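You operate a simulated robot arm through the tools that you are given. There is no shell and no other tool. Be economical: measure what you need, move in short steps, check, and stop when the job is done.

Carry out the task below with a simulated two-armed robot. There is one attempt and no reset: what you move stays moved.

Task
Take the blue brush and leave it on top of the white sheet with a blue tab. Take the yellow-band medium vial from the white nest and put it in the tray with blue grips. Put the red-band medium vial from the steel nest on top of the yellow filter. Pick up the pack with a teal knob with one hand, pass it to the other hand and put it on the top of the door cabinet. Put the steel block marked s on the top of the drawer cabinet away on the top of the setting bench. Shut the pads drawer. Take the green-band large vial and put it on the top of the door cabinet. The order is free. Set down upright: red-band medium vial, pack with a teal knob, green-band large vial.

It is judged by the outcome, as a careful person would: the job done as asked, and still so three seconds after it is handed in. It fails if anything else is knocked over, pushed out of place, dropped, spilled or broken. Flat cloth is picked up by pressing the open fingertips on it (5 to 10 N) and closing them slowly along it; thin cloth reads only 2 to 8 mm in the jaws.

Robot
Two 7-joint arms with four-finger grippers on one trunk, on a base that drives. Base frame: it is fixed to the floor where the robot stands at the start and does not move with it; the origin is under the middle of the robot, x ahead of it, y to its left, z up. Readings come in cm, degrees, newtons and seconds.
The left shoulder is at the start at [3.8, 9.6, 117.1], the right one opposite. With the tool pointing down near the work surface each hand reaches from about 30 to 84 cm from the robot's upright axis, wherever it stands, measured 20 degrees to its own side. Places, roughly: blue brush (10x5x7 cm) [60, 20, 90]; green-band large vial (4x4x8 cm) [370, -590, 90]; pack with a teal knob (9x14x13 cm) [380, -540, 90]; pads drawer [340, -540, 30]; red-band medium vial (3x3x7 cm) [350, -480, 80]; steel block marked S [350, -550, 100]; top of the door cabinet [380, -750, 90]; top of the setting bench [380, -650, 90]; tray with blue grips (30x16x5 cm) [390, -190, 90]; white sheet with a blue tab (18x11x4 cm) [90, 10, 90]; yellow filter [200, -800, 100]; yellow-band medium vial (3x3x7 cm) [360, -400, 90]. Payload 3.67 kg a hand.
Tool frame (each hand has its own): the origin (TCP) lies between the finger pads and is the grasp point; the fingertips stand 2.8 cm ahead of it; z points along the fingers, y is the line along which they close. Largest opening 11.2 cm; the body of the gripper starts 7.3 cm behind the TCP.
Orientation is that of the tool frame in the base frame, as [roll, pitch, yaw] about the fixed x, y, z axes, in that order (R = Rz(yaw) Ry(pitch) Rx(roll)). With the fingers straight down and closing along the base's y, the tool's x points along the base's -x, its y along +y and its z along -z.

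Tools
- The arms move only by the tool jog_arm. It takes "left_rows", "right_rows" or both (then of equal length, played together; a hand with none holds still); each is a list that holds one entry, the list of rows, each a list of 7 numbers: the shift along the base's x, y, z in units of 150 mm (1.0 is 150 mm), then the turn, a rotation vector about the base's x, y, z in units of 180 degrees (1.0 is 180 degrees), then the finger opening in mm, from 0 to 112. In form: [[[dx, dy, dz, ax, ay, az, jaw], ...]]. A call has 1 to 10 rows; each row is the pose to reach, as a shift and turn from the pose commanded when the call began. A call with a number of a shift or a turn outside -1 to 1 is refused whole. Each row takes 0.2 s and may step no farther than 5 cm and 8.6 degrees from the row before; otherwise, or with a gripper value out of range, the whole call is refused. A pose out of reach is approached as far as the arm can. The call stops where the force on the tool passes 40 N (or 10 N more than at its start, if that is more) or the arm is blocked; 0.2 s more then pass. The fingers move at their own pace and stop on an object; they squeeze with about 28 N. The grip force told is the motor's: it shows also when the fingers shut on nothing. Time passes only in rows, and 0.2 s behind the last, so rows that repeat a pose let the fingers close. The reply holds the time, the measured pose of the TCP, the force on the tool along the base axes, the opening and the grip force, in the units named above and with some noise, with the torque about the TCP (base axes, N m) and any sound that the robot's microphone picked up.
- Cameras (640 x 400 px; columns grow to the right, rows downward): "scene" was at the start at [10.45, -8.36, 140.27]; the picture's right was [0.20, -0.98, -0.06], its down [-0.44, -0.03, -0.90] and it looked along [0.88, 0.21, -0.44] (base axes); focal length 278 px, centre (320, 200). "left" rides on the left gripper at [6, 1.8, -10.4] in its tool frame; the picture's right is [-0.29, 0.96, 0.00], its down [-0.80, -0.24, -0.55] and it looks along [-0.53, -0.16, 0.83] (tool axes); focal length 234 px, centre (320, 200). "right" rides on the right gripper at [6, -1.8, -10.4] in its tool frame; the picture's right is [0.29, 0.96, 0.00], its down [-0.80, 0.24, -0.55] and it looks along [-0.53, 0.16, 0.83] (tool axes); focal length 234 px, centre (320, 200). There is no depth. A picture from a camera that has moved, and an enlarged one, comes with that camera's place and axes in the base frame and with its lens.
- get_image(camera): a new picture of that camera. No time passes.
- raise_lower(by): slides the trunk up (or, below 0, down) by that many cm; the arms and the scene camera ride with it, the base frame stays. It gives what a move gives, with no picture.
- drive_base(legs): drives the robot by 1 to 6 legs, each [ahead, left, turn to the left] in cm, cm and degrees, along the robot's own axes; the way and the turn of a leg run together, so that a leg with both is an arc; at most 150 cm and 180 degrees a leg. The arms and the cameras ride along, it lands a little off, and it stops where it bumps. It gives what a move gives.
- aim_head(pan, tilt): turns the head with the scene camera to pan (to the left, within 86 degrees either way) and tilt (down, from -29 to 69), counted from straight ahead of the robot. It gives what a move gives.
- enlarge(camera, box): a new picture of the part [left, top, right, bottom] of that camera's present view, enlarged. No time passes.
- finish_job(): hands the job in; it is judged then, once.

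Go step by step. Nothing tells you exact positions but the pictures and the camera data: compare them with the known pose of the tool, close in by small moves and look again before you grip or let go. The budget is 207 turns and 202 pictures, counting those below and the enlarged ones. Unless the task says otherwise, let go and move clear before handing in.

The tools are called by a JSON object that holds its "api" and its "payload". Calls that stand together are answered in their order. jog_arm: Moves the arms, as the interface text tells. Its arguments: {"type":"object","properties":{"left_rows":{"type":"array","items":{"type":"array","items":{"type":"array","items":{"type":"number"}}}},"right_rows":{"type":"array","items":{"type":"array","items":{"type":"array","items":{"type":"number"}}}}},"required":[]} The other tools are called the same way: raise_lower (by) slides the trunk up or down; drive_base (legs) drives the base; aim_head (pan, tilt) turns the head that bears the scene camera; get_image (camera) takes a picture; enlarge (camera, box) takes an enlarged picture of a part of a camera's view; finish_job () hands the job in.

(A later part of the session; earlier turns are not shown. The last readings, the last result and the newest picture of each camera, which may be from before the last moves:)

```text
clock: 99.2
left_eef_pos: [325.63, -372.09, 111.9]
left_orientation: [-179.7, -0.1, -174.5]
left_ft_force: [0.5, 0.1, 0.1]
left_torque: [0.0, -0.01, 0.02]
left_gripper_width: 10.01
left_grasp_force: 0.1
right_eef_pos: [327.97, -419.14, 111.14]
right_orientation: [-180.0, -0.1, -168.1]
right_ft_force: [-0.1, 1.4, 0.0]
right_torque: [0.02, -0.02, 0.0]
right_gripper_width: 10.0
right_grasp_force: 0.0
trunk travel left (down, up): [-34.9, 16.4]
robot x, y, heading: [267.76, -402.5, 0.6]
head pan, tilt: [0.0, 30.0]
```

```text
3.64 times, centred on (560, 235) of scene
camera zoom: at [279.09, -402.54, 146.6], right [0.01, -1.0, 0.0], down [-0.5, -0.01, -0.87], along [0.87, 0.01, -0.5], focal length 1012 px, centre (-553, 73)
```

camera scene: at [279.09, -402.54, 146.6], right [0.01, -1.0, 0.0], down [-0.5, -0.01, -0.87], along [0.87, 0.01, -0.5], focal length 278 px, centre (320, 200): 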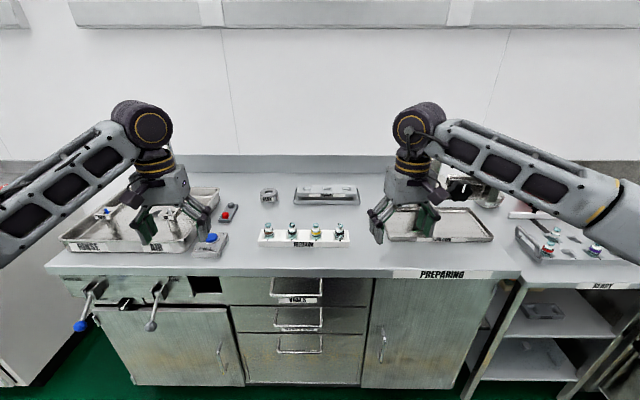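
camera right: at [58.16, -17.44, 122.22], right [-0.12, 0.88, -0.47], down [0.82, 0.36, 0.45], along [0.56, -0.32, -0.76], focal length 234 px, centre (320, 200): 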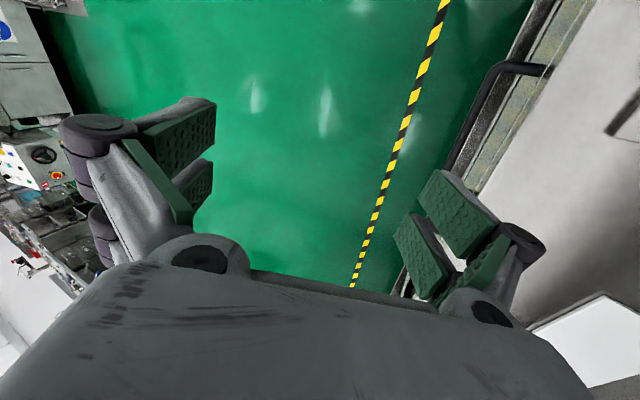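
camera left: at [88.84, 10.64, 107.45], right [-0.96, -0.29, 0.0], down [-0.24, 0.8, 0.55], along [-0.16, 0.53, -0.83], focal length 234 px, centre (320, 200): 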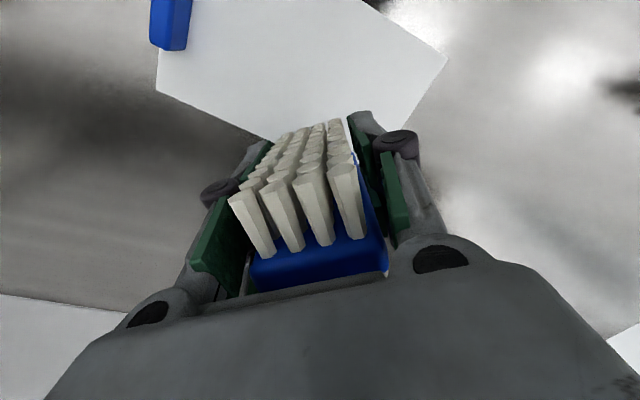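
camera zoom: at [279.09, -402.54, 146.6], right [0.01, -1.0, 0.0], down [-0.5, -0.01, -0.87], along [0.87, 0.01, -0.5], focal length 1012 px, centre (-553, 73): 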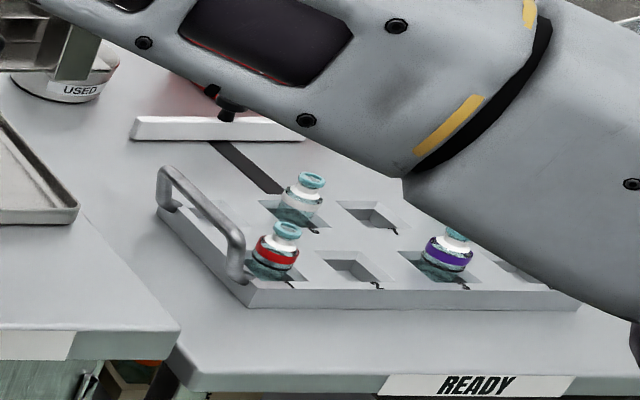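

The yellow-band vial is in slot 3 at about [356, -400]. I'll drive closer.

{"api": "drive_base", "payload": {"legs": [[19, -10, 0]]}}

{"api": "get_image", "payload": {"camera": "scene"}}

{"api": "get_image", "payload": {"camera": "left"}}

```text
clock: 100.8
left_eef_pos: [344.64, -381.85, 111.97]
left_orientation: [-179.7, 0.0, -174.6]
left_ft_force: [-0.1, -0.4, -0.7]
left_torque: [0.03, 0.0, 0.02]
left_gripper_width: 10.0
left_grasp_force: 0.1
right_eef_pos: [346.91, -429.07, 111.24]
right_orientation: [180.0, -0.1, -168.2]
right_ft_force: [0.0, 0.3, -0.2]
right_torque: [-0.01, -0.02, 0.03]
right_gripper_width: 10.01
right_grasp_force: 0.1
trunk travel left (down, up): [-34.9, 16.4]
robot x, y, heading: [286.91, -412.32, 0.7]
head pan, tilt: [0.0, 30.0]
```

```text
143 pictures are left
camera scene: at [298.04, -412.23, 146.61], right [0.01, -1.0, 0.0], down [-0.5, -0.01, -0.87], along [0.87, 0.01, -0.5], focal length 278 px, centre (320, 200)
```

scene: 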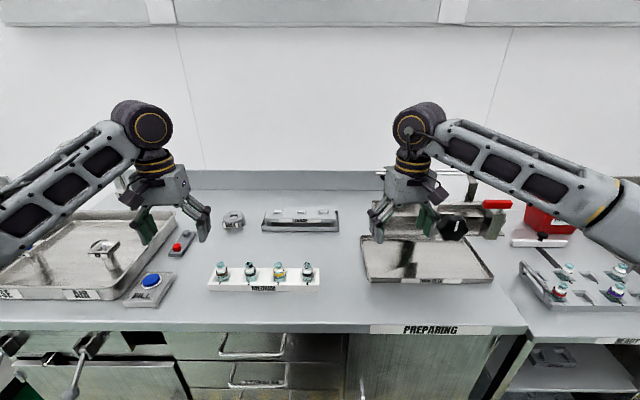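

```text
142 pictures are left
camera left: at [338.45, -380.51, 122.3], right [0.19, 0.98, 0.0], down [0.82, -0.16, 0.55], along [0.54, -0.11, -0.83], focal length 234 px, centre (320, 200)
```

left: 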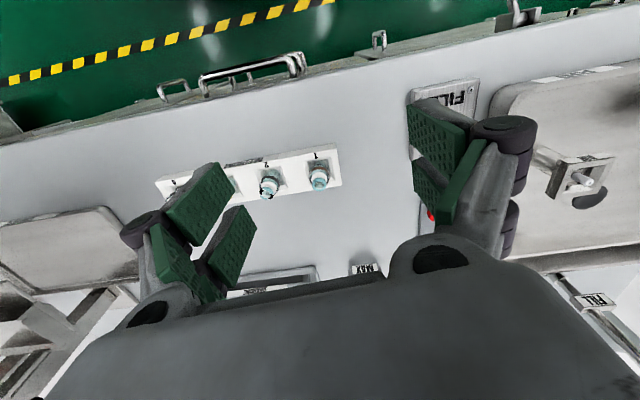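

{"api": "jog_arm", "payload": {"left_rows": [[[0.1, -0.25, 0, 0, 0, 0, 100], [0.2, -0.5, 0, 0, 0, 0, 100], [0.3, -0.75, 0, 0, 0, 0, 100], [0.4, -1.0, 0, 0, 0, -0.03, 100]]]}}

{"api": "get_image", "payload": {"camera": "left"}}

{"api": "enlarge", "payload": {"camera": "scene", "box": [200, 190, 340, 310]}}

```text
clock: 101.8
left_eef_pos: [350.92, -396.86, 112.16]
left_orientation: [180.0, -0.2, -179.9]
left_ft_force: [0.6, -0.1, 0.2]
left_torque: [0.01, 0.05, 0.0]
left_gripper_width: 10.01
left_grasp_force: 0.1
right_eef_pos: [346.97, -429.12, 111.17]
right_orientation: [180.0, -0.1, -168.2]
right_ft_force: [0.2, -0.1, -0.2]
right_torque: [0.04, -0.01, 0.01]
right_gripper_width: 10.02
right_grasp_force: 0.0
trunk travel left (down, up): [-34.9, 16.4]
robot x, y, heading: [287.25, -412.41, 0.5]
head pan, tilt: [0.0, 30.0]
```

```text
141 pictures are left
camera left: at [344.85, -395.04, 122.48], right [0.29, 0.96, 0.0], down [0.8, -0.24, 0.55], along [0.53, -0.16, -0.83], focal length 234 px, centre (320, 200)
```

left: 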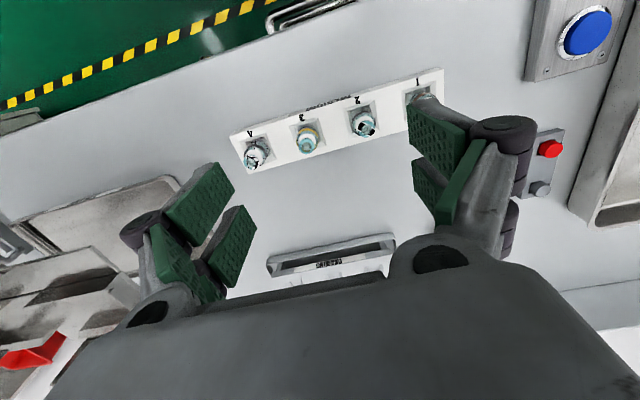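

```text
3.33 times, centred on (270, 250) of scene
camera zoom: at [298.09, -412.45, 146.6], right [0.01, -1.0, 0.0], down [-0.5, 0.0, -0.87], along [0.87, 0.01, -0.5], focal length 928 px, centre (487, 33)
```

zoom: 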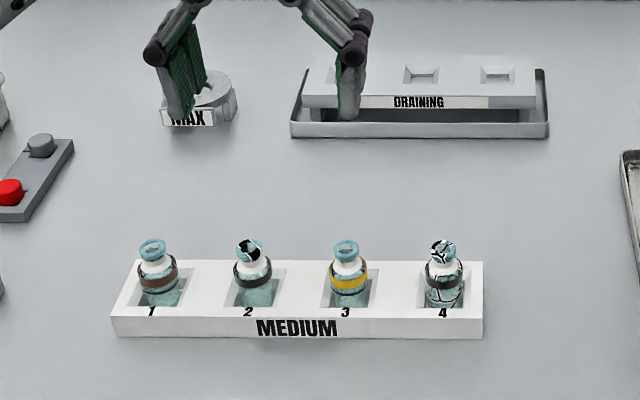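

Yellow vial cap is about [353.3, -399.9, 95]. I'll align above it with a 6 cm opening and descend partway.

{"api": "jog_arm", "payload": {"left_rows": [[[0.16, -0.2, 0, 0, 0, 0, 60], [0.16, -0.2, -0.25, 0, 0, 0, 60], [0.16, -0.2, -0.5, 0, 0, 0, 60], [0.16, -0.2, -0.8, 0, 0, 0, 60]]]}}

{"api": "get_image", "payload": {"camera": "left"}}

{"api": "enlarge", "payload": {"camera": "scene", "box": [200, 190, 340, 310]}}

```text
clock: 102.8
left_eef_pos: [353.16, -399.93, 100.0]
left_orientation: [-179.7, 0.0, -179.9]
left_ft_force: [0.4, 0.5, 0.3]
left_torque: [0.0, 0.02, -0.01]
left_gripper_width: 6.01
left_grasp_force: 0.1
right_eef_pos: [347.1, -429.07, 111.12]
right_orientation: [180.0, -0.1, -168.2]
right_ft_force: [0.7, -0.5, 0.5]
right_torque: [0.01, 0.01, 0.03]
right_gripper_width: 9.98
right_grasp_force: 0.1
trunk travel left (down, up): [-34.9, 16.4]
robot x, y, heading: [286.79, -411.96, 0.4]
head pan, tilt: [0.0, 30.0]
```

```text
139 pictures are left
camera left: at [347.2, -398.13, 110.38], right [0.29, 0.96, 0.0], down [0.8, -0.24, 0.55], along [0.53, -0.16, -0.83], focal length 234 px, centre (320, 200)
```

left: 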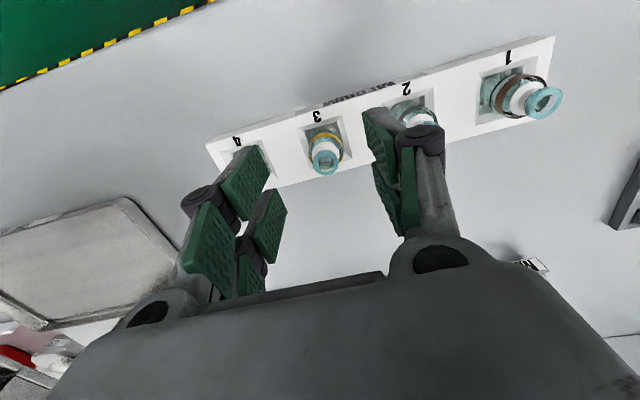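

```text
3.33 times, centred on (270, 250) of scene
camera zoom: at [298.17, -412.34, 146.59], right [0.01, -1.0, 0.0], down [-0.5, 0.0, -0.87], along [0.87, 0.01, -0.5], focal length 928 px, centre (487, 33)
```

zoom: 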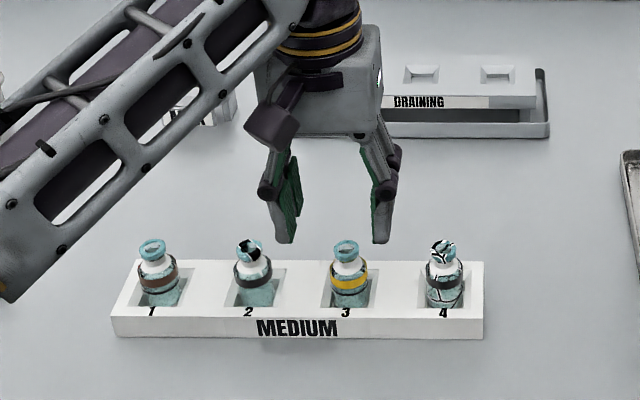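

{"api": "jog_arm", "payload": {"left_rows": [[[0.03, -0.03, -0.15, 0, 0, 0, 60], [0.03, -0.03, -0.3, 0, 0, 0, 60], [0.03, -0.03, -0.44, 0, 0, 0, 60]]]}}

{"api": "get_image", "payload": {"camera": "left"}}

{"api": "enlarge", "payload": {"camera": "scene", "box": [230, 210, 330, 300]}}

```text
clock: 103.6
left_eef_pos: [353.7, -400.43, 93.13]
left_orientation: [-179.8, 0.0, -179.9]
left_ft_force: [-0.2, 0.1, -0.8]
left_torque: [0.03, 0.0, -0.02]
left_gripper_width: 5.97
left_grasp_force: 0.1
right_eef_pos: [346.9, -428.92, 111.36]
right_orientation: [180.0, -0.1, -168.3]
right_ft_force: [-0.3, -0.2, -0.5]
right_torque: [-0.01, 0.03, 0.01]
right_gripper_width: 9.96
right_grasp_force: 0.0
trunk travel left (down, up): [-34.9, 16.4]
robot x, y, heading: [286.62, -412.37, 0.5]
head pan, tilt: [0.0, 30.0]
```

```text
137 pictures are left
camera left: at [347.57, -398.49, 103.53], right [0.29, 0.96, 0.0], down [0.8, -0.24, 0.55], along [0.53, -0.16, -0.83], focal length 234 px, centre (320, 200)
```

left: 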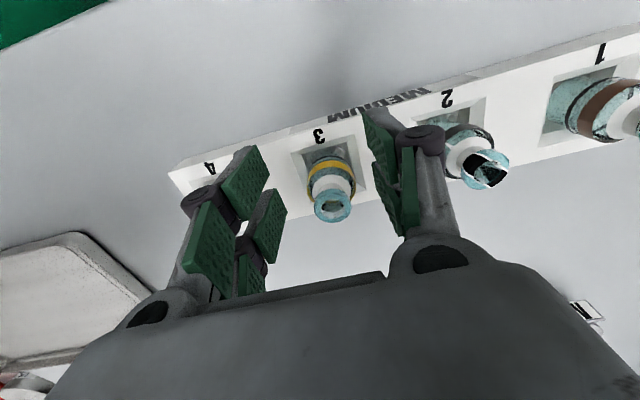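

```text
4.44 times, centred on (280, 255) of scene
camera zoom: at [298.05, -412.24, 146.6], right [0.01, -1.0, 0.0], down [-0.5, -0.01, -0.87], along [0.87, 0.01, -0.5], focal length 1238 px, centre (498, -44)
```

zoom: 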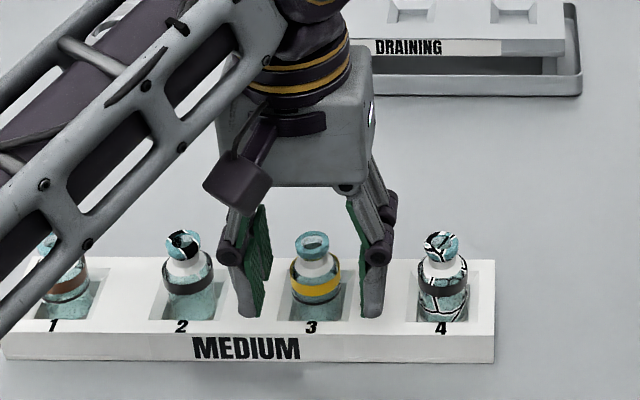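

{"api": "jog_arm", "payload": {"left_rows": [[[-0.01, 0.035, 0, 0, 0, 0, 50], [-0.01, 0.035, 0, 0, 0, 0, 35], [-0.01, 0.035, 0, 0, 0, 0, 22], [-0.01, 0.035, 0, 0, 0, 0, 22], [-0.01, 0.035, 0, 0, 0, 0, 22]]]}}

{"api": "jog_arm", "payload": {"left_rows": [[[0, 0, 0.1, 0, 0, 0, 22], [0, 0, 0.25, 0, 0, 0, 22], [0, 0, 0.5, 0, 0, 0, 22], [0, 0, 0.8, 0, 0, 0, 22]]]}}

{"api": "get_image", "payload": {"camera": "scene"}}

{"api": "get_image", "payload": {"camera": "left"}}

```text
clock: 104.8
left_eef_pos: [353.4, -399.89, 93.24]
left_orientation: [-179.8, 0.0, -179.9]
left_ft_force: [-0.4, -1.7, 0.4]
left_torque: [0.01, 0.04, 0.02]
left_gripper_width: 2.78
left_grasp_force: 27.6
right_eef_pos: [346.91, -429.09, 111.22]
right_orientation: [-180.0, -0.1, -168.1]
right_ft_force: [-0.6, -0.6, 0.2]
right_torque: [-0.03, 0.01, 0.02]
right_gripper_width: 10.01
right_grasp_force: 0.1
trunk travel left (down, up): [-34.9, 16.4]
robot x, y, heading: [286.79, -412.32, 0.9]
head pan, tilt: [0.0, 30.0]
```

```text
clock: 105.8
left_eef_pos: [353.52, -399.78, 105.25]
left_orientation: [-179.8, -0.1, -179.9]
left_ft_force: [-0.7, -0.4, -0.5]
left_torque: [0.04, 0.02, -0.01]
left_gripper_width: 2.78
left_grasp_force: 28.7
right_eef_pos: [346.65, -429.0, 111.18]
right_orientation: [179.9, 0.0, -168.2]
right_ft_force: [0.6, 0.2, 0.3]
right_torque: [0.0, -0.04, -0.02]
right_gripper_width: 10.02
right_grasp_force: 0.0
trunk travel left (down, up): [-34.9, 16.4]
robot x, y, heading: [286.99, -412.06, 0.8]
head pan, tilt: [0.0, 30.0]
```

```text
135 pictures are left
camera scene: at [297.96, -412.23, 146.61], right [0.01, -1.0, 0.0], down [-0.5, -0.01, -0.87], along [0.87, 0.01, -0.5], focal length 278 px, centre (320, 200)
```

scene: 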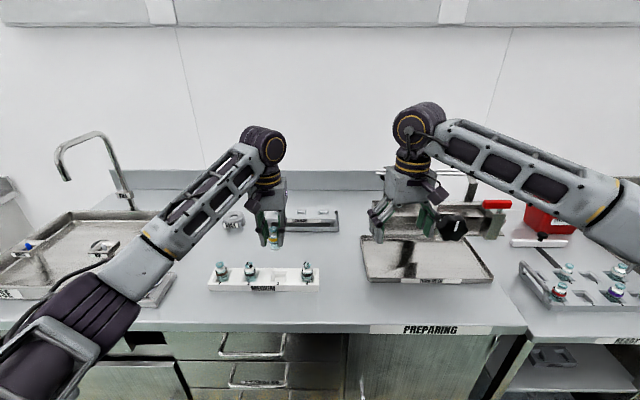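

```text
134 pictures are left
camera left: at [347.53, -397.91, 115.62], right [0.29, 0.96, 0.0], down [0.8, -0.24, 0.55], along [0.53, -0.16, -0.83], focal length 234 px, centre (320, 200)
```

left: 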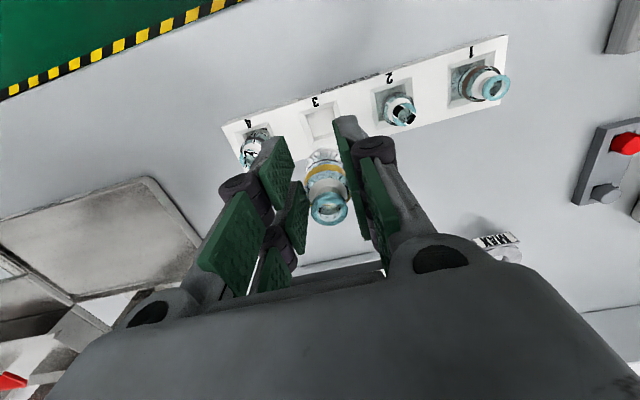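

Yellow vial is in hand. Back to the check bench.

{"api": "drive_base", "payload": {"legs": [[-20, 0, 0], [0, 105, 0], [0, 107, 0]]}}

{"api": "get_image", "payload": {"camera": "scene"}}

```text
clock: 117.8
left_eef_pos: [331.02, -189.89, 105.34]
left_orientation: [-179.9, 0.0, -179.9]
left_ft_force: [-0.4, -0.1, 0.1]
left_torque: [-0.01, -0.02, 0.02]
left_gripper_width: 2.8
left_grasp_force: 27.7
right_eef_pos: [324.46, -219.13, 111.22]
right_orientation: [180.0, -0.1, -168.1]
right_ft_force: [0.3, 0.9, 0.5]
right_torque: [0.02, 0.0, 0.01]
right_gripper_width: 10.0
right_grasp_force: 0.0
trunk travel left (down, up): [-34.9, 16.4]
robot x, y, heading: [264.56, -202.84, 0.8]
head pan, tilt: [0.0, 30.0]
```

```text
133 pictures are left
camera scene: at [275.52, -202.42, 146.6], right [0.01, -1.0, 0.0], down [-0.5, -0.01, -0.87], along [0.87, 0.01, -0.5], focal length 278 px, centre (320, 200)
```

scene: 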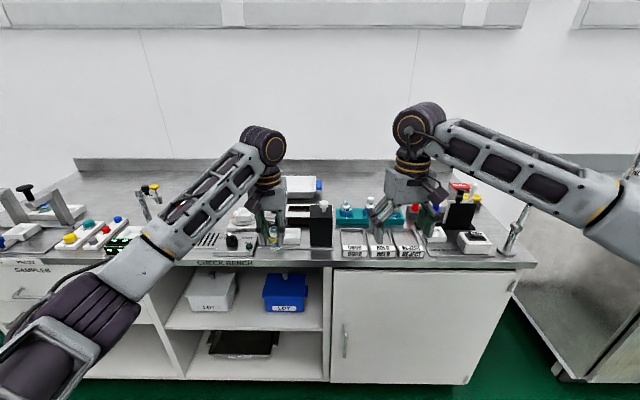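

{"api": "raise_lower", "payload": {"by": 12}}

{"api": "drive_base", "payload": {"legs": [[27, 2, 0]]}}

{"api": "aim_head", "payload": {"pan": 0, "tilt": 38}}

{"api": "get_image", "payload": {"camera": "scene"}}

{"api": "get_image", "payload": {"camera": "left"}}

```text
clock: 119.3
left_eef_pos: [331.05, -189.86, 117.25]
left_orientation: [-179.9, -0.1, -179.8]
left_ft_force: [-0.2, -0.4, -0.7]
left_torque: [0.01, 0.02, 0.0]
left_gripper_width: 2.79
left_grasp_force: 28.2
right_eef_pos: [324.39, -219.05, 123.29]
right_orientation: [179.9, -0.2, -168.1]
right_ft_force: [0.0, -0.5, 0.2]
right_torque: [-0.01, -0.04, -0.02]
right_gripper_width: 10.01
right_grasp_force: 0.0
trunk travel left (down, up): [-46.9, 4.4]
robot x, y, heading: [264.44, -202.43, 0.6]
head pan, tilt: [0.0, 30.0]
```

```text
clock: 121.2
left_eef_pos: [357.83, -187.4, 117.49]
left_orientation: [-179.7, 0.1, -179.7]
left_ft_force: [0.4, 0.7, -0.7]
left_torque: [0.0, -0.01, 0.0]
left_gripper_width: 2.8
left_grasp_force: 27.9
right_eef_pos: [351.13, -216.64, 123.54]
right_orientation: [180.0, 0.0, -168.0]
right_ft_force: [0.5, -0.2, 0.3]
right_torque: [-0.02, -0.02, -0.01]
right_gripper_width: 10.0
right_grasp_force: 0.1
trunk travel left (down, up): [-46.9, 4.4]
robot x, y, heading: [291.24, -200.05, 0.7]
head pan, tilt: [0.0, 30.0]
```

```text
clock: 121.9
left_eef_pos: [357.97, -187.46, 117.43]
left_orientation: [-179.8, -0.1, -179.7]
left_ft_force: [-0.5, -0.3, 0.0]
left_torque: [0.02, -0.02, -0.01]
left_gripper_width: 2.8
left_grasp_force: 28.2
right_eef_pos: [351.39, -216.76, 123.36]
right_orientation: [179.9, 0.0, -168.1]
right_ft_force: [0.5, 0.2, -0.2]
right_torque: [0.02, 0.04, 0.0]
right_gripper_width: 10.0
right_grasp_force: 0.0
trunk travel left (down, up): [-46.9, 4.4]
robot x, y, heading: [291.2, -200.2, 0.6]
head pan, tilt: [0.0, 38.0]
```

```text
132 pictures are left
camera scene: at [302.02, -200.06, 157.49], right [0.01, -1.0, 0.0], down [-0.62, -0.01, -0.79], along [0.79, 0.01, -0.62], focal length 278 px, centre (320, 200)
```

scene: 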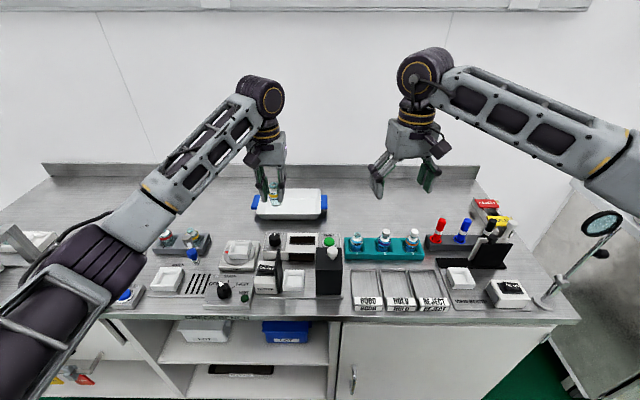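

```text
131 pictures are left
camera left: at [351.92, -185.58, 127.7], right [0.28, 0.96, 0.0], down [0.8, -0.23, 0.55], along [0.53, -0.16, -0.83], focal length 234 px, centre (320, 200)
```

left: 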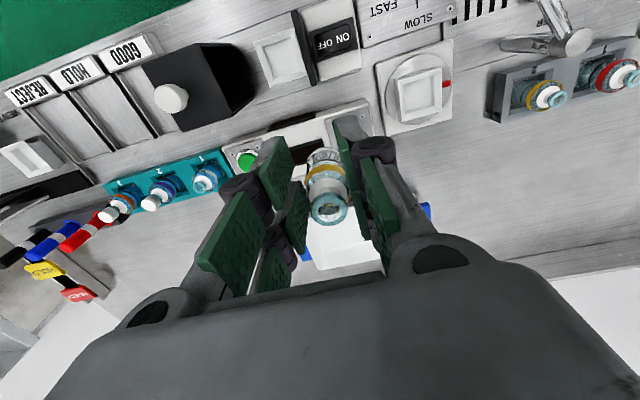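

The tray centre is about [385, -187]. I'll extend the left arm toward it in steps.

{"api": "jog_arm", "payload": {"left_rows": [[[0.25, 0, 0, 0, 0, 0, 22], [0.5, 0, 0, 0, 0, 0, 22], [0.75, 0, 0, 0, 0, 0, 22], [1.0, 0, 0, 0, 0, 0, 22]]]}}

{"api": "raise_lower", "payload": {"by": -10}}

{"api": "jog_arm", "payload": {"left_rows": [[[0.2, 0.02, 0, 0, 0, 0, 22], [0.4, 0.02, 0, 0, 0, 0, 22], [0.6, 0.02, 0, 0, 0, 0, 22], [0.7, 0.02, 0, 0, 0, 0, 22]]]}}

{"api": "get_image", "payload": {"camera": "scene"}}

{"api": "get_image", "payload": {"camera": "left"}}

```text
clock: 122.9
left_eef_pos: [369.08, -186.94, 117.11]
left_orientation: [-179.8, 0.0, -180.0]
left_ft_force: [0.7, 0.4, 0.6]
left_torque: [0.0, 0.03, -0.01]
left_gripper_width: 2.82
left_grasp_force: 28.0
left hand out of reach, approached as far as the arm can: row 4
right_eef_pos: [351.25, -216.6, 123.21]
right_orientation: [-180.0, -0.1, -168.0]
right_ft_force: [0.9, 0.5, 0.0]
right_torque: [-0.03, -0.01, 0.0]
right_gripper_width: 10.01
right_grasp_force: 0.2
trunk travel left (down, up): [-46.9, 4.4]
robot x, y, heading: [291.36, -200.4, 0.7]
head pan, tilt: [0.0, 38.0]
```

```text
clock: 124.2
left_eef_pos: [369.12, -187.13, 107.03]
left_orientation: [-179.7, 0.0, -179.8]
left_ft_force: [0.1, -0.3, -0.1]
left_torque: [-0.01, 0.01, 0.0]
left_gripper_width: 2.82
left_grasp_force: 28.2
right_eef_pos: [351.23, -216.6, 113.2]
right_orientation: [180.0, -0.1, -168.0]
right_ft_force: [0.4, 0.0, -0.2]
right_torque: [-0.02, -0.01, -0.01]
right_gripper_width: 10.01
right_grasp_force: 0.1
trunk travel left (down, up): [-36.9, 14.4]
robot x, y, heading: [291.38, -200.46, 0.6]
head pan, tilt: [0.0, 38.0]
```

```text
clock: 125.2
left_eef_pos: [369.23, -186.58, 106.71]
left_orientation: [-179.8, 0.0, -179.7]
left_ft_force: [0.1, -0.5, -1.1]
left_torque: [0.03, 0.01, 0.02]
left_gripper_width: 2.81
left_grasp_force: 28.0
left hand out of reach, approached as far as the arm can: row 1, 2, 3, 4
right_eef_pos: [351.29, -216.76, 113.13]
right_orientation: [179.8, 0.0, -168.0]
right_ft_force: [-0.3, -0.7, 0.6]
right_torque: [0.02, 0.01, -0.01]
right_gripper_width: 9.98
right_grasp_force: 0.0
trunk travel left (down, up): [-36.9, 14.4]
robot x, y, heading: [291.56, -199.9, 0.7]
head pan, tilt: [0.0, 38.0]
```

```text
130 pictures are left
camera scene: at [301.97, -200.06, 147.37], right [0.01, -1.0, 0.0], down [-0.62, -0.01, -0.79], along [0.79, 0.01, -0.62], focal length 278 px, centre (320, 200)
```

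scene: 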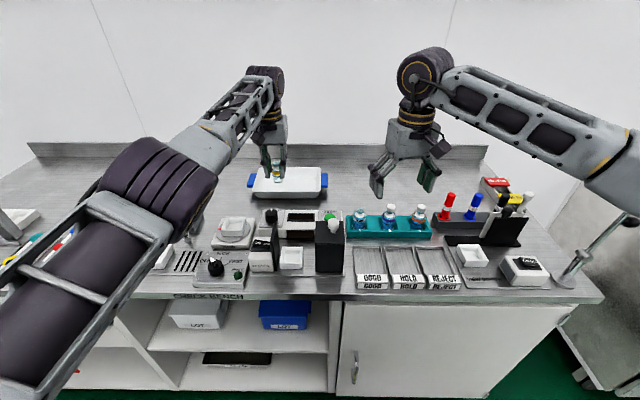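

```text
129 pictures are left
camera left: at [363.16, -184.63, 117.08], right [0.28, 0.96, 0.0], down [0.8, -0.23, 0.55], along [0.53, -0.16, -0.83], focal length 234 px, centre (320, 200)
```

left: 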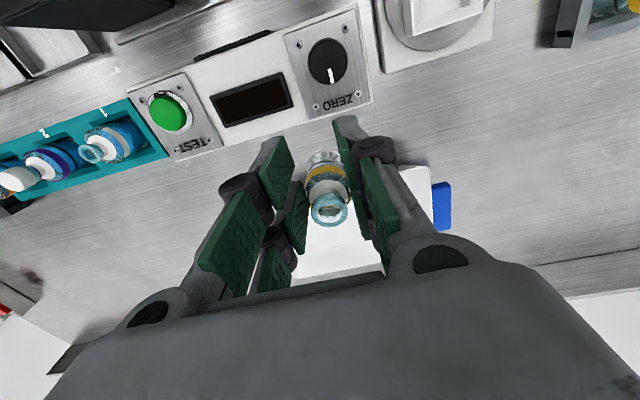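

{"api": "aim_head", "payload": {"pan": 0, "tilt": 69}}

{"api": "get_image", "payload": {"camera": "scene"}}

```text
clock: 126.2
left_eef_pos: [369.17, -186.56, 106.66]
left_orientation: [-179.9, 0.0, -179.7]
left_ft_force: [0.0, 0.3, 0.2]
left_torque: [-0.02, -0.02, -0.04]
left_gripper_width: 2.77
left_grasp_force: 28.0
right_eef_pos: [351.42, -216.64, 113.18]
right_orientation: [179.9, -0.1, -168.0]
right_ft_force: [0.2, -0.2, -0.5]
right_torque: [0.03, 0.01, 0.0]
right_gripper_width: 10.0
right_grasp_force: 0.2
trunk travel left (down, up): [-36.9, 14.4]
robot x, y, heading: [290.7, -199.89, 0.9]
head pan, tilt: [0.0, 68.8]
```

```text
128 pictures are left
camera scene: at [298.93, -200.1, 143.46], right [0.01, -1.0, 0.0], down [-0.93, -0.01, -0.36], along [0.36, 0.0, -0.93], focal length 278 px, centre (320, 200)
```

scene: 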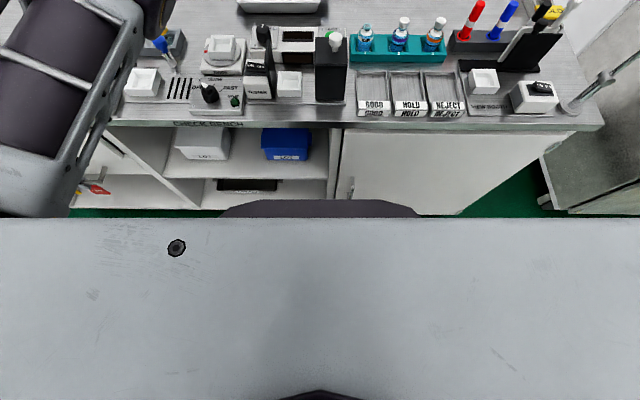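

The dark part I took for the base front is actually the chest, so there's room. I'll creep forward 10 cm.

{"api": "drive_base", "payload": {"legs": [[6, 0, 0], [5, 0, 0]]}}

{"api": "get_image", "payload": {"camera": "left"}}

{"api": "aim_head", "payload": {"pan": 8, "tilt": 32}}

{"api": "get_image", "payload": {"camera": "scene"}}

```text
clock: 127.7
left_eef_pos: [379.23, -186.4, 107.26]
left_orientation: [-179.9, 0.3, -179.7]
left_ft_force: [-1.3, -0.6, -0.3]
left_torque: [0.02, -0.07, 0.02]
left_gripper_width: 2.82
left_grasp_force: 28.4
right_eef_pos: [361.28, -216.46, 113.63]
right_orientation: [179.9, 0.2, -168.0]
right_ft_force: [-0.8, 0.1, -0.4]
right_torque: [-0.03, -0.07, 0.04]
right_gripper_width: 10.01
right_grasp_force: 0.3
trunk travel left (down, up): [-36.9, 14.4]
robot x, y, heading: [301.57, -200.02, 0.8]
head pan, tilt: [0.0, 68.8]
```

```text
127 pictures are left
camera left: at [373.11, -184.5, 117.65], right [0.28, 0.96, 0.0], down [0.79, -0.23, 0.56], along [0.54, -0.16, -0.83], focal length 234 px, centre (320, 200)
```

left: 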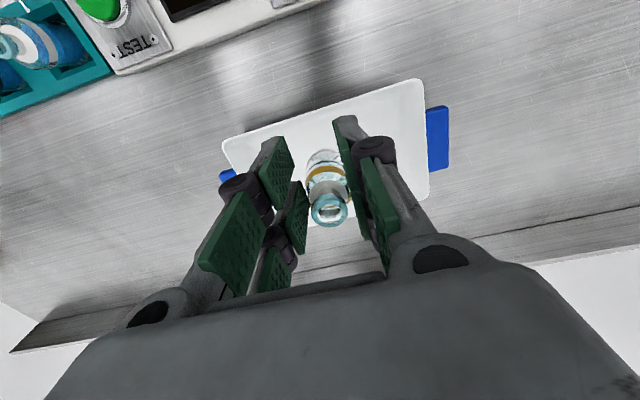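

```text
clock: 128.7
left_eef_pos: [379.68, -186.29, 106.93]
left_orientation: [-179.9, 0.1, -179.7]
left_ft_force: [0.1, 0.3, 0.1]
left_torque: [-0.01, -0.02, 0.01]
left_gripper_width: 2.8
left_grasp_force: 27.9
right_eef_pos: [361.87, -216.54, 113.34]
right_orientation: [180.0, 0.0, -167.9]
right_ft_force: [-0.6, 0.7, 0.0]
right_torque: [-0.01, -0.02, 0.01]
right_gripper_width: 10.0
right_grasp_force: 0.1
trunk travel left (down, up): [-36.9, 14.4]
robot x, y, heading: [301.71, -200.15, 0.7]
head pan, tilt: [8.0, 32.0]
```

```text
126 pictures are left
camera scene: at [312.66, -198.68, 148.3], right [0.15, -0.99, 0.0], down [-0.52, -0.08, -0.85], along [0.84, 0.13, -0.53], focal length 278 px, centre (320, 200)
```

scene: 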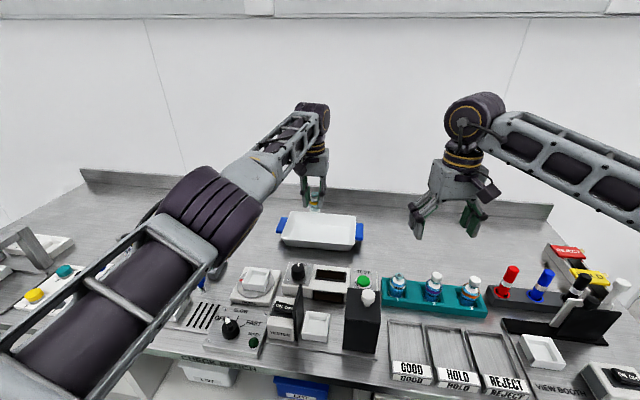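

{"api": "jog_arm", "payload": {"left_rows": [[[0.1, 0, 0, 0, -0.03, 0, 22], [0.2, 0, 0, 0, -0.06, 0, 22], [0.3, 0, 0, 0, -0.09, 0, 22], [0.3, 0, -0.2, 0, -0.09, 0, 22], [0.3, 0, -0.4, 0, -0.09, 0, 22], [0.3, 0, -0.55, 0, -0.09, 0, 22]]]}}

{"api": "enlarge", "payload": {"camera": "scene", "box": [250, 130, 400, 260]}}

{"api": "get_image", "payload": {"camera": "left"}}

```text
clock: 130.1
left_eef_pos: [384.26, -186.44, 98.41]
left_orientation: [-179.7, 16.2, -179.7]
left_ft_force: [0.6, -0.1, -1.2]
left_torque: [0.02, -0.02, 0.04]
left_gripper_width: 2.79
left_grasp_force: 28.7
right_eef_pos: [361.96, -216.54, 113.33]
right_orientation: [180.0, 0.0, -167.8]
right_ft_force: [0.8, 0.1, -1.6]
right_torque: [0.02, 0.02, 0.02]
right_gripper_width: 10.02
right_grasp_force: 0.0
trunk travel left (down, up): [-36.9, 14.4]
robot x, y, heading: [301.87, -200.05, 0.7]
head pan, tilt: [8.0, 32.0]
```

```text
3.08 times, centred on (325, 195) of scene
camera zoom: at [312.89, -198.68, 148.28], right [0.15, -0.99, 0.0], down [-0.52, -0.08, -0.85], along [0.84, 0.13, -0.53], focal length 857 px, centre (305, 215)
```

zoom: 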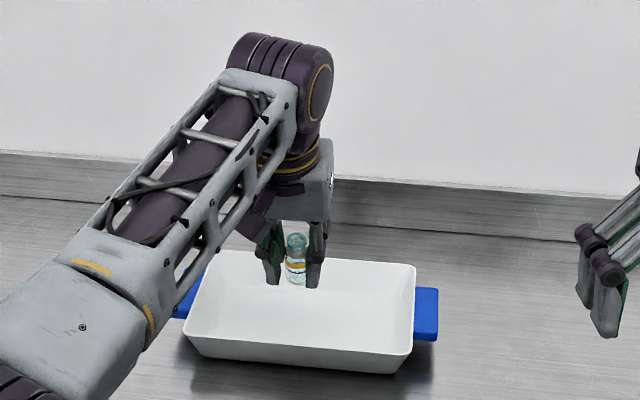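

```text
124 pictures are left
camera left: at [375.6, -184.55, 106.68], right [0.27, 0.96, 0.08], down [0.61, -0.23, 0.76], along [0.74, -0.16, -0.65], focal length 234 px, centre (320, 200)
```

left: 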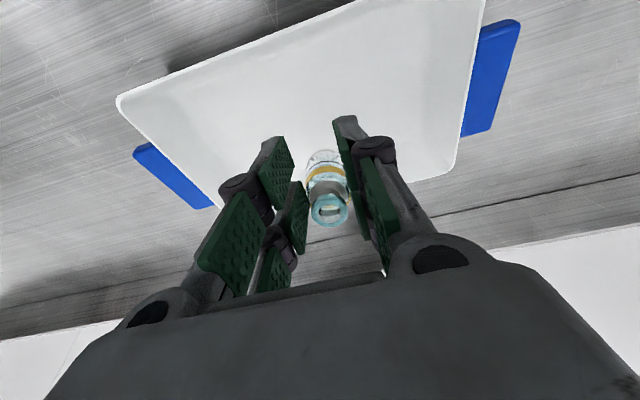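

{"api": "jog_arm", "payload": {"left_rows": [[[0, 0, -0.1, 0, 0.03, 0, 22], [0, 0, -0.2, 0, 0.05, 0, 22], [0, 0, -0.26, 0, 0.06, 0, 22], [0, 0, -0.29, 0, 0.06, 0, 22]]]}}

{"api": "enlarge", "payload": {"camera": "scene", "box": [250, 130, 400, 260]}}

```text
clock: 131.1
left_eef_pos: [381.63, -185.82, 94.57]
left_orientation: [-179.7, 5.4, -179.6]
left_ft_force: [0.5, 0.4, 0.1]
left_torque: [0.03, -0.01, 0.0]
left_gripper_width: 2.81
left_grasp_force: 27.7
left hand out of reach, approached as far as the arm can: row 1, 2, 3, 4
right_eef_pos: [361.9, -216.6, 113.26]
right_orientation: [179.9, 0.0, -168.0]
right_ft_force: [0.2, -0.1, 0.2]
right_torque: [0.01, 0.02, 0.02]
right_gripper_width: 10.0
right_grasp_force: 0.1
trunk travel left (down, up): [-36.9, 14.4]
robot x, y, heading: [301.9, -199.96, 0.7]
head pan, tilt: [8.0, 32.0]
```

```text
3.08 times, centred on (325, 195) of scene
camera zoom: at [312.83, -198.76, 148.29], right [0.15, -0.99, 0.0], down [-0.52, -0.08, -0.85], along [0.84, 0.13, -0.53], focal length 857 px, centre (305, 215)
```

zoom: 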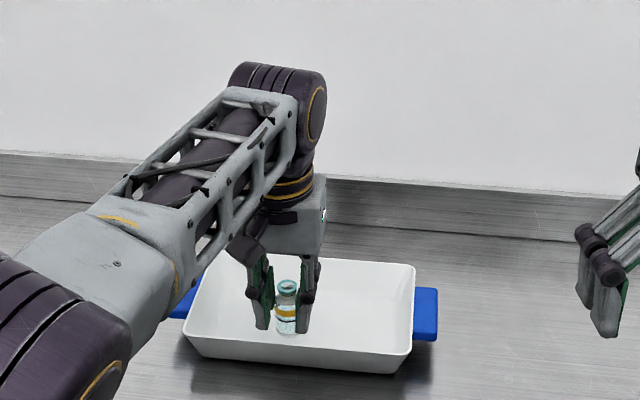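

{"api": "jog_arm", "payload": {"left_rows": [[[0, 0, -0.03, 0, 0, 0, 22], [0, 0, -0.06, 0, 0, 0, 22], [0, 0, -0.09, 0, 0, 0, 22]]]}}

```text
clock: 131.9
left_eef_pos: [381.51, -185.72, 93.34]
left_orientation: [-179.8, 5.5, -179.7]
left_ft_force: [0.5, -1.3, 3.4]
left_torque: [0.05, 0.11, 0.03]
left_gripper_width: 2.79
left_grasp_force: 28.2
right_eef_pos: [361.89, -216.48, 113.22]
right_orientation: [179.9, 0.0, -168.0]
right_ft_force: [0.4, 0.3, 0.8]
right_torque: [-0.01, 0.01, -0.02]
right_gripper_width: 9.99
right_grasp_force: 0.1
trunk travel left (down, up): [-36.9, 14.4]
robot x, y, heading: [302.1, -200.08, 1.0]
head pan, tilt: [8.0, 32.0]
```

Light contact with the tray floor (3 N). I'll open slowly, rise and check.

{"api": "jog_arm", "payload": {"left_rows": [[[0, 0, -0.01, 0, 0, 0, 32], [0, 0, -0.01, 0, 0, 0, 40], [0, 0, -0.01, 0, 0, 0, 55], [0, 0, -0.01, 0, 0, 0, 60]]]}}

{"api": "jog_arm", "payload": {"left_rows": [[[0, 0, 0.2, 0, 0, 0, 60], [0, 0, 0.4, 0, 0, 0, 60], [0, 0, 0.7, 0, 0, 0, 60], [-0.2, 0, 1.0, 0, 0, 0, 60], [-0.5, 0, 1.0, 0, 0, 0, 80]]]}}

{"api": "enlarge", "payload": {"camera": "scene", "box": [250, 130, 400, 260]}}

```text
clock: 132.9
left_eef_pos: [381.68, -186.31, 93.63]
left_orientation: [-179.6, 6.0, 179.8]
left_ft_force: [-0.2, 0.7, 0.3]
left_torque: [0.05, -0.03, 0.01]
left_gripper_width: 6.03
left_grasp_force: 0.0
left hand out of reach, approached as far as the arm can: row 1
right_eef_pos: [361.89, -216.45, 113.25]
right_orientation: [179.9, 0.0, -168.0]
right_ft_force: [-0.1, -0.1, 0.5]
right_torque: [0.01, -0.01, 0.01]
right_gripper_width: 10.01
right_grasp_force: 0.0
trunk travel left (down, up): [-36.9, 14.4]
robot x, y, heading: [301.4, -200.17, 0.5]
head pan, tilt: [8.0, 32.0]
```

```text
refused: row 4 steps farther than a row can; nothing moved
```

```text
3.08 times, centred on (325, 195) of scene
camera zoom: at [312.83, -198.69, 148.29], right [0.15, -0.99, 0.0], down [-0.52, -0.08, -0.85], along [0.84, 0.13, -0.53], focal length 857 px, centre (305, 215)
```

zoom: 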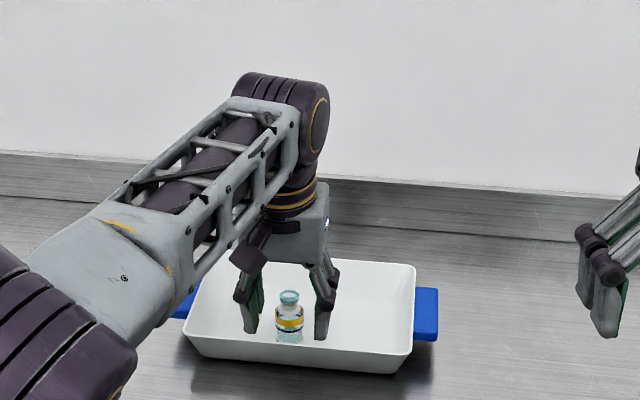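

{"api": "jog_arm", "payload": {"left_rows": [[[0, 0, 0.2, 0, 0, 0, 60], [0, 0, 0.4, 0, 0, 0, 60], [0, 0, 0.7, 0, 0, 0, 60], [0, 0, 1.0, 0, 0, 0, 60], [-0.3, 0, 1.0, 0, 0.02, 0, 80], [-0.6, 0, 1.0, 0, 0.03, 0, 80], [-0.9, 0, 1.0, 0, 0.03, 0, 80]]]}}

{"api": "drive_base", "payload": {"legs": [[-35, 0, 0], [0, -105, 0], [0, -140, 0]]}}

{"api": "get_image", "payload": {"camera": "scene"}}

```text
clock: 134.5
left_eef_pos: [379.28, -188.0, 109.45]
left_orientation: [-179.8, -0.1, -179.7]
left_ft_force: [0.4, 0.7, 0.0]
left_torque: [-0.02, -0.02, -0.02]
left_gripper_width: 8.01
left_grasp_force: 0.0
left hand out of reach, approached as far as the arm can: row 5, 6, 7
right_eef_pos: [361.84, -216.67, 113.28]
right_orientation: [179.9, 0.0, -167.9]
right_ft_force: [-0.3, -0.1, 0.2]
right_torque: [0.05, -0.01, 0.01]
right_gripper_width: 10.0
right_grasp_force: 0.1
trunk travel left (down, up): [-36.9, 14.4]
robot x, y, heading: [301.94, -199.95, 0.8]
head pan, tilt: [8.0, 32.0]
```

```text
clock: 140.1
left_eef_pos: [344.29, -252.46, 109.3]
left_orientation: [179.0, -0.6, -178.5]
left_ft_force: [-1.1, 26.2, 1.6]
left_torque: [-0.93, -0.03, 0.58]
left_gripper_width: 7.13
left_grasp_force: 0.0
right_eef_pos: [327.35, -282.46, 113.25]
right_orientation: [179.7, 0.1, -167.6]
right_ft_force: [0.3, -2.6, -1.0]
right_torque: [0.18, -0.01, 0.01]
right_gripper_width: 9.99
right_grasp_force: 0.0
trunk travel left (down, up): [-36.9, 14.4]
robot x, y, heading: [267.14, -265.79, 1.0]
head pan, tilt: [8.0, 32.0]
stopped in leg 2: the force on the tool passed its limit at 60 N (the readings are from after the stop); the commanded pose is now the measured one
```

```text
121 pictures are left
camera scene: at [278.15, -265.02, 148.31], right [0.16, -0.99, 0.0], down [-0.52, -0.08, -0.85], along [0.84, 0.14, -0.53], focal length 278 px, centre (320, 200)
```

scene: 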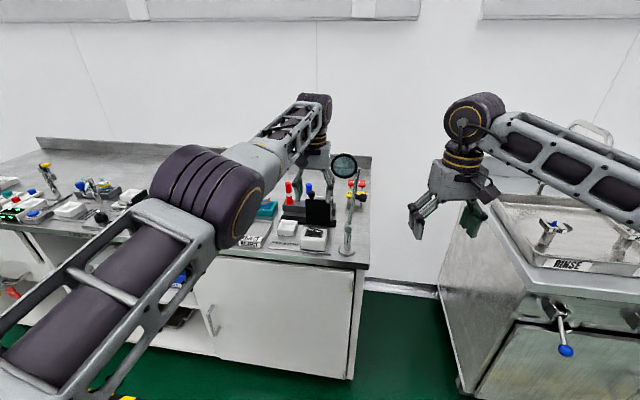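

The left hand bumped the magnifier stand. I'll look at it before moving away.

{"api": "enlarge", "payload": {"camera": "scene", "box": [240, 120, 400, 270]}}

{"api": "get_image", "payload": {"camera": "left"}}

```text
2.67 times, centred on (320, 195) of scene
camera zoom: at [278.15, -265.02, 148.31], right [0.16, -0.99, 0.0], down [-0.52, -0.08, -0.85], along [0.84, 0.14, -0.53], focal length 742 px, centre (320, 213)
```

zoom: 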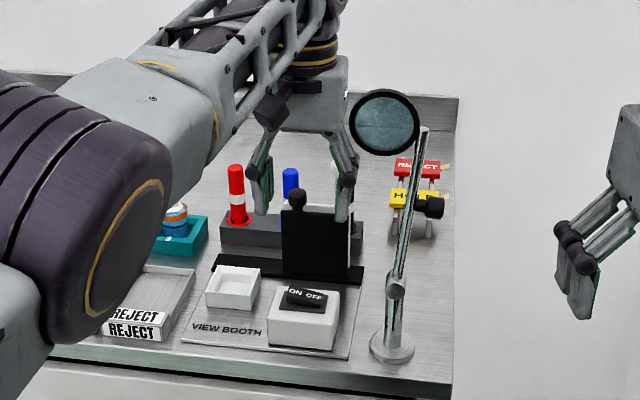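

```text
119 pictures are left
camera left: at [338.42, -250.93, 119.75], right [0.26, 0.96, 0.01], down [0.81, -0.23, 0.54], along [0.52, -0.13, -0.84], focal length 234 px, centre (320, 200)
```

left: 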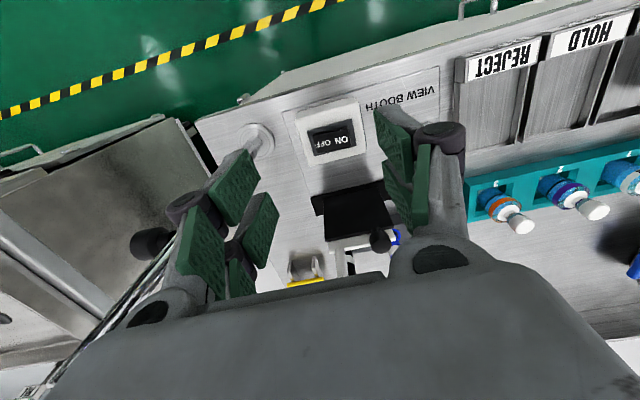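

The stand still stands normally. I'll back the hand off to the left, retract it, and continue further from the bench.

{"api": "drive_base", "payload": {"legs": [[0, 6, 0], [-22, 0, 0]]}}

{"api": "jog_arm", "payload": {"left_rows": [[[-0.3, 0, 0, 0, 0, 0, 80], [-0.6, 0, 0, 0, 0, 0, 80], [-0.9, 0, 0, 0, 0, 0, 80]]]}}

{"api": "enlarge", "payload": {"camera": "scene", "box": [240, 120, 440, 270]}}

```text
clock: 142.4
left_eef_pos: [322.34, -246.8, 109.13]
left_orientation: [179.6, -0.8, -178.9]
left_ft_force: [-0.3, 0.5, -0.1]
left_torque: [0.01, 0.04, 0.0]
left_gripper_width: 8.0
left_grasp_force: 0.1
right_eef_pos: [305.51, -276.25, 113.2]
right_orientation: [179.9, 0.0, -167.4]
right_ft_force: [0.1, 0.1, -0.8]
right_torque: [0.0, -0.03, 0.01]
right_gripper_width: 10.0
right_grasp_force: 0.0
trunk travel left (down, up): [-36.9, 14.4]
robot x, y, heading: [245.21, -260.28, 1.1]
head pan, tilt: [8.0, 32.0]
```

```text
clock: 143.2
left_eef_pos: [321.83, -248.55, 110.22]
left_orientation: [179.5, -0.8, -178.9]
left_ft_force: [-0.5, 0.3, -0.5]
left_torque: [0.01, 0.01, 0.02]
left_gripper_width: 7.99
left_grasp_force: 0.0
left hand out of reach, approached as far as the arm can: row 1, 2, 3
right_eef_pos: [305.55, -276.39, 113.31]
right_orientation: [179.9, 0.0, -167.3]
right_ft_force: [0.9, -0.9, 0.0]
right_torque: [-0.03, -0.03, 0.02]
right_gripper_width: 10.01
right_grasp_force: 0.0
trunk travel left (down, up): [-36.9, 14.4]
robot x, y, heading: [245.16, -260.31, 1.1]
head pan, tilt: [8.0, 32.0]
```

```text
2.67 times, centred on (340, 195) of scene
camera zoom: at [256.18, -258.98, 148.3], right [0.16, -0.99, 0.0], down [-0.52, -0.08, -0.85], along [0.84, 0.14, -0.53], focal length 742 px, centre (267, 213)
```

zoom: 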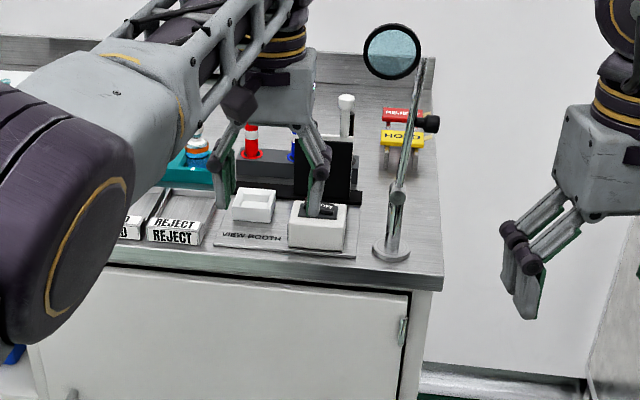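

{"api": "jog_arm", "payload": {"left_rows": [[[-0.2, 0.1, 0.1, 0, 0, 0, 80], [-0.4, 0.2, 0.2, 0, 0, 0, 80], [-0.6, 0.3, 0.3, 0, 0, 0, 80], [-0.8, 0.4, 0.3, 0, 0, 0, 80], [-1.0, 0.5, 0.3, 0, 0, 0, 80]]]}}

{"api": "get_image", "payload": {"camera": "scene"}}

```text
clock: 144.4
left_eef_pos: [321.71, -242.37, 117.24]
left_orientation: [179.7, -0.9, -178.9]
left_ft_force: [-0.3, 0.1, 0.0]
left_torque: [0.0, -0.02, 0.01]
left_gripper_width: 8.0
left_grasp_force: 0.0
left hand out of reach, approached as far as the arm can: row 1, 2, 3, 4, 5
right_eef_pos: [305.46, -276.23, 113.29]
right_orientation: [180.0, 0.0, -167.4]
right_ft_force: [-0.2, -0.5, -0.2]
right_torque: [-0.01, 0.0, -0.03]
right_gripper_width: 9.96
right_grasp_force: 0.1
trunk travel left (down, up): [-36.9, 14.4]
robot x, y, heading: [244.97, -260.21, 1.4]
head pan, tilt: [8.0, 32.0]
```

```text
117 pictures are left
camera scene: at [256.22, -258.82, 148.29], right [0.16, -0.99, 0.0], down [-0.52, -0.09, -0.85], along [0.84, 0.14, -0.53], focal length 278 px, centre (320, 200)
```

scene: 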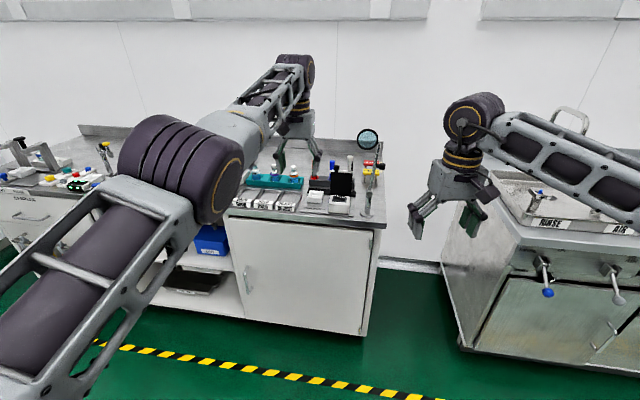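

{"api": "jog_arm", "payload": {"left_rows": [[[0, 0, -0.25, 0, 0, 0, 80], [0, 0, -0.5, 0, 0, 0, 80], [-0.1, 0, -0.75, 0, 0, 0, 80], [-0.3, 0, -0.9, 0, 0, 0, 80], [-0.5, 0, -1.0, 0, 0, 0, 80], [-0.7, 0, -1.0, 0, 0, 0, 80]]]}}

{"api": "get_image", "payload": {"camera": "scene"}}

```text
clock: 145.8
left_eef_pos: [323.1, -243.75, 102.14]
left_orientation: [179.6, -0.8, -178.8]
left_ft_force: [0.0, 0.9, 0.0]
left_torque: [-0.01, 0.0, -0.02]
left_gripper_width: 7.99
left_grasp_force: 0.1
left hand out of reach, approached as far as the arm can: row 1, 2, 3, 4, 5, 6
right_eef_pos: [305.32, -276.36, 113.28]
right_orientation: [179.9, 0.1, -167.4]
right_ft_force: [0.6, -0.1, 0.2]
right_torque: [0.01, 0.0, -0.02]
right_gripper_width: 10.01
right_grasp_force: 0.0
trunk travel left (down, up): [-36.9, 14.4]
robot x, y, heading: [245.06, -260.24, 1.1]
head pan, tilt: [8.0, 32.0]
```

```text
116 pictures are left
camera scene: at [256.24, -258.94, 148.29], right [0.16, -0.99, 0.0], down [-0.52, -0.08, -0.85], along [0.84, 0.14, -0.53], focal length 278 px, centre (320, 200)
```

scene: 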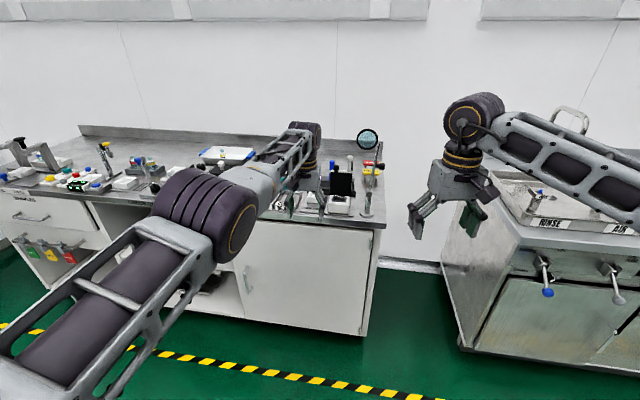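

{"api": "jog_arm", "payload": {"left_rows": [[[-0.2, 0.25, 0.1, 0, 0, 0.04, 80], [-0.4, 0.5, 0.2, 0, 0, 0.08, 80], [-0.6, 0.7, 0.3, 0, 0, 0.12, 80], [-0.8, 0.9, 0.4, 0, 0, 0.16, 80], [-0.95, 1.0, 0.6, 0, 0, 0.2, 80], [-1.0, 1.0, 0.8, 0, 0, 0.2, 80], [-1.0, 1.0, 0.8, 0, 0, 0.2, 80]]]}}

{"api": "get_image", "payload": {"camera": "scene"}}

```text
refused: row 1 steps farther than a row can; nothing moved
```

```text
115 pictures are left
camera scene: at [256.24, -258.94, 148.29], right [0.16, -0.99, 0.0], down [-0.52, -0.08, -0.85], along [0.84, 0.14, -0.53], focal length 278 px, centre (320, 200)
```

scene: 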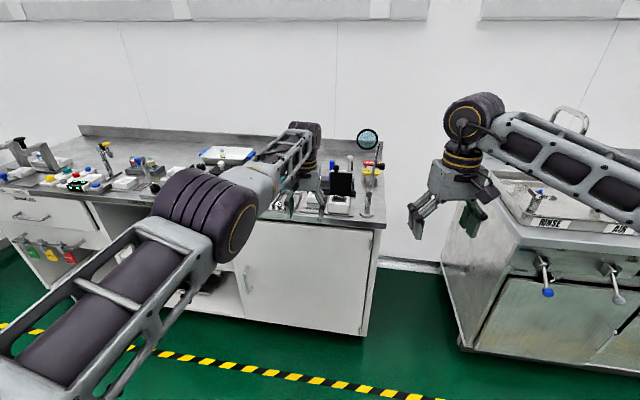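

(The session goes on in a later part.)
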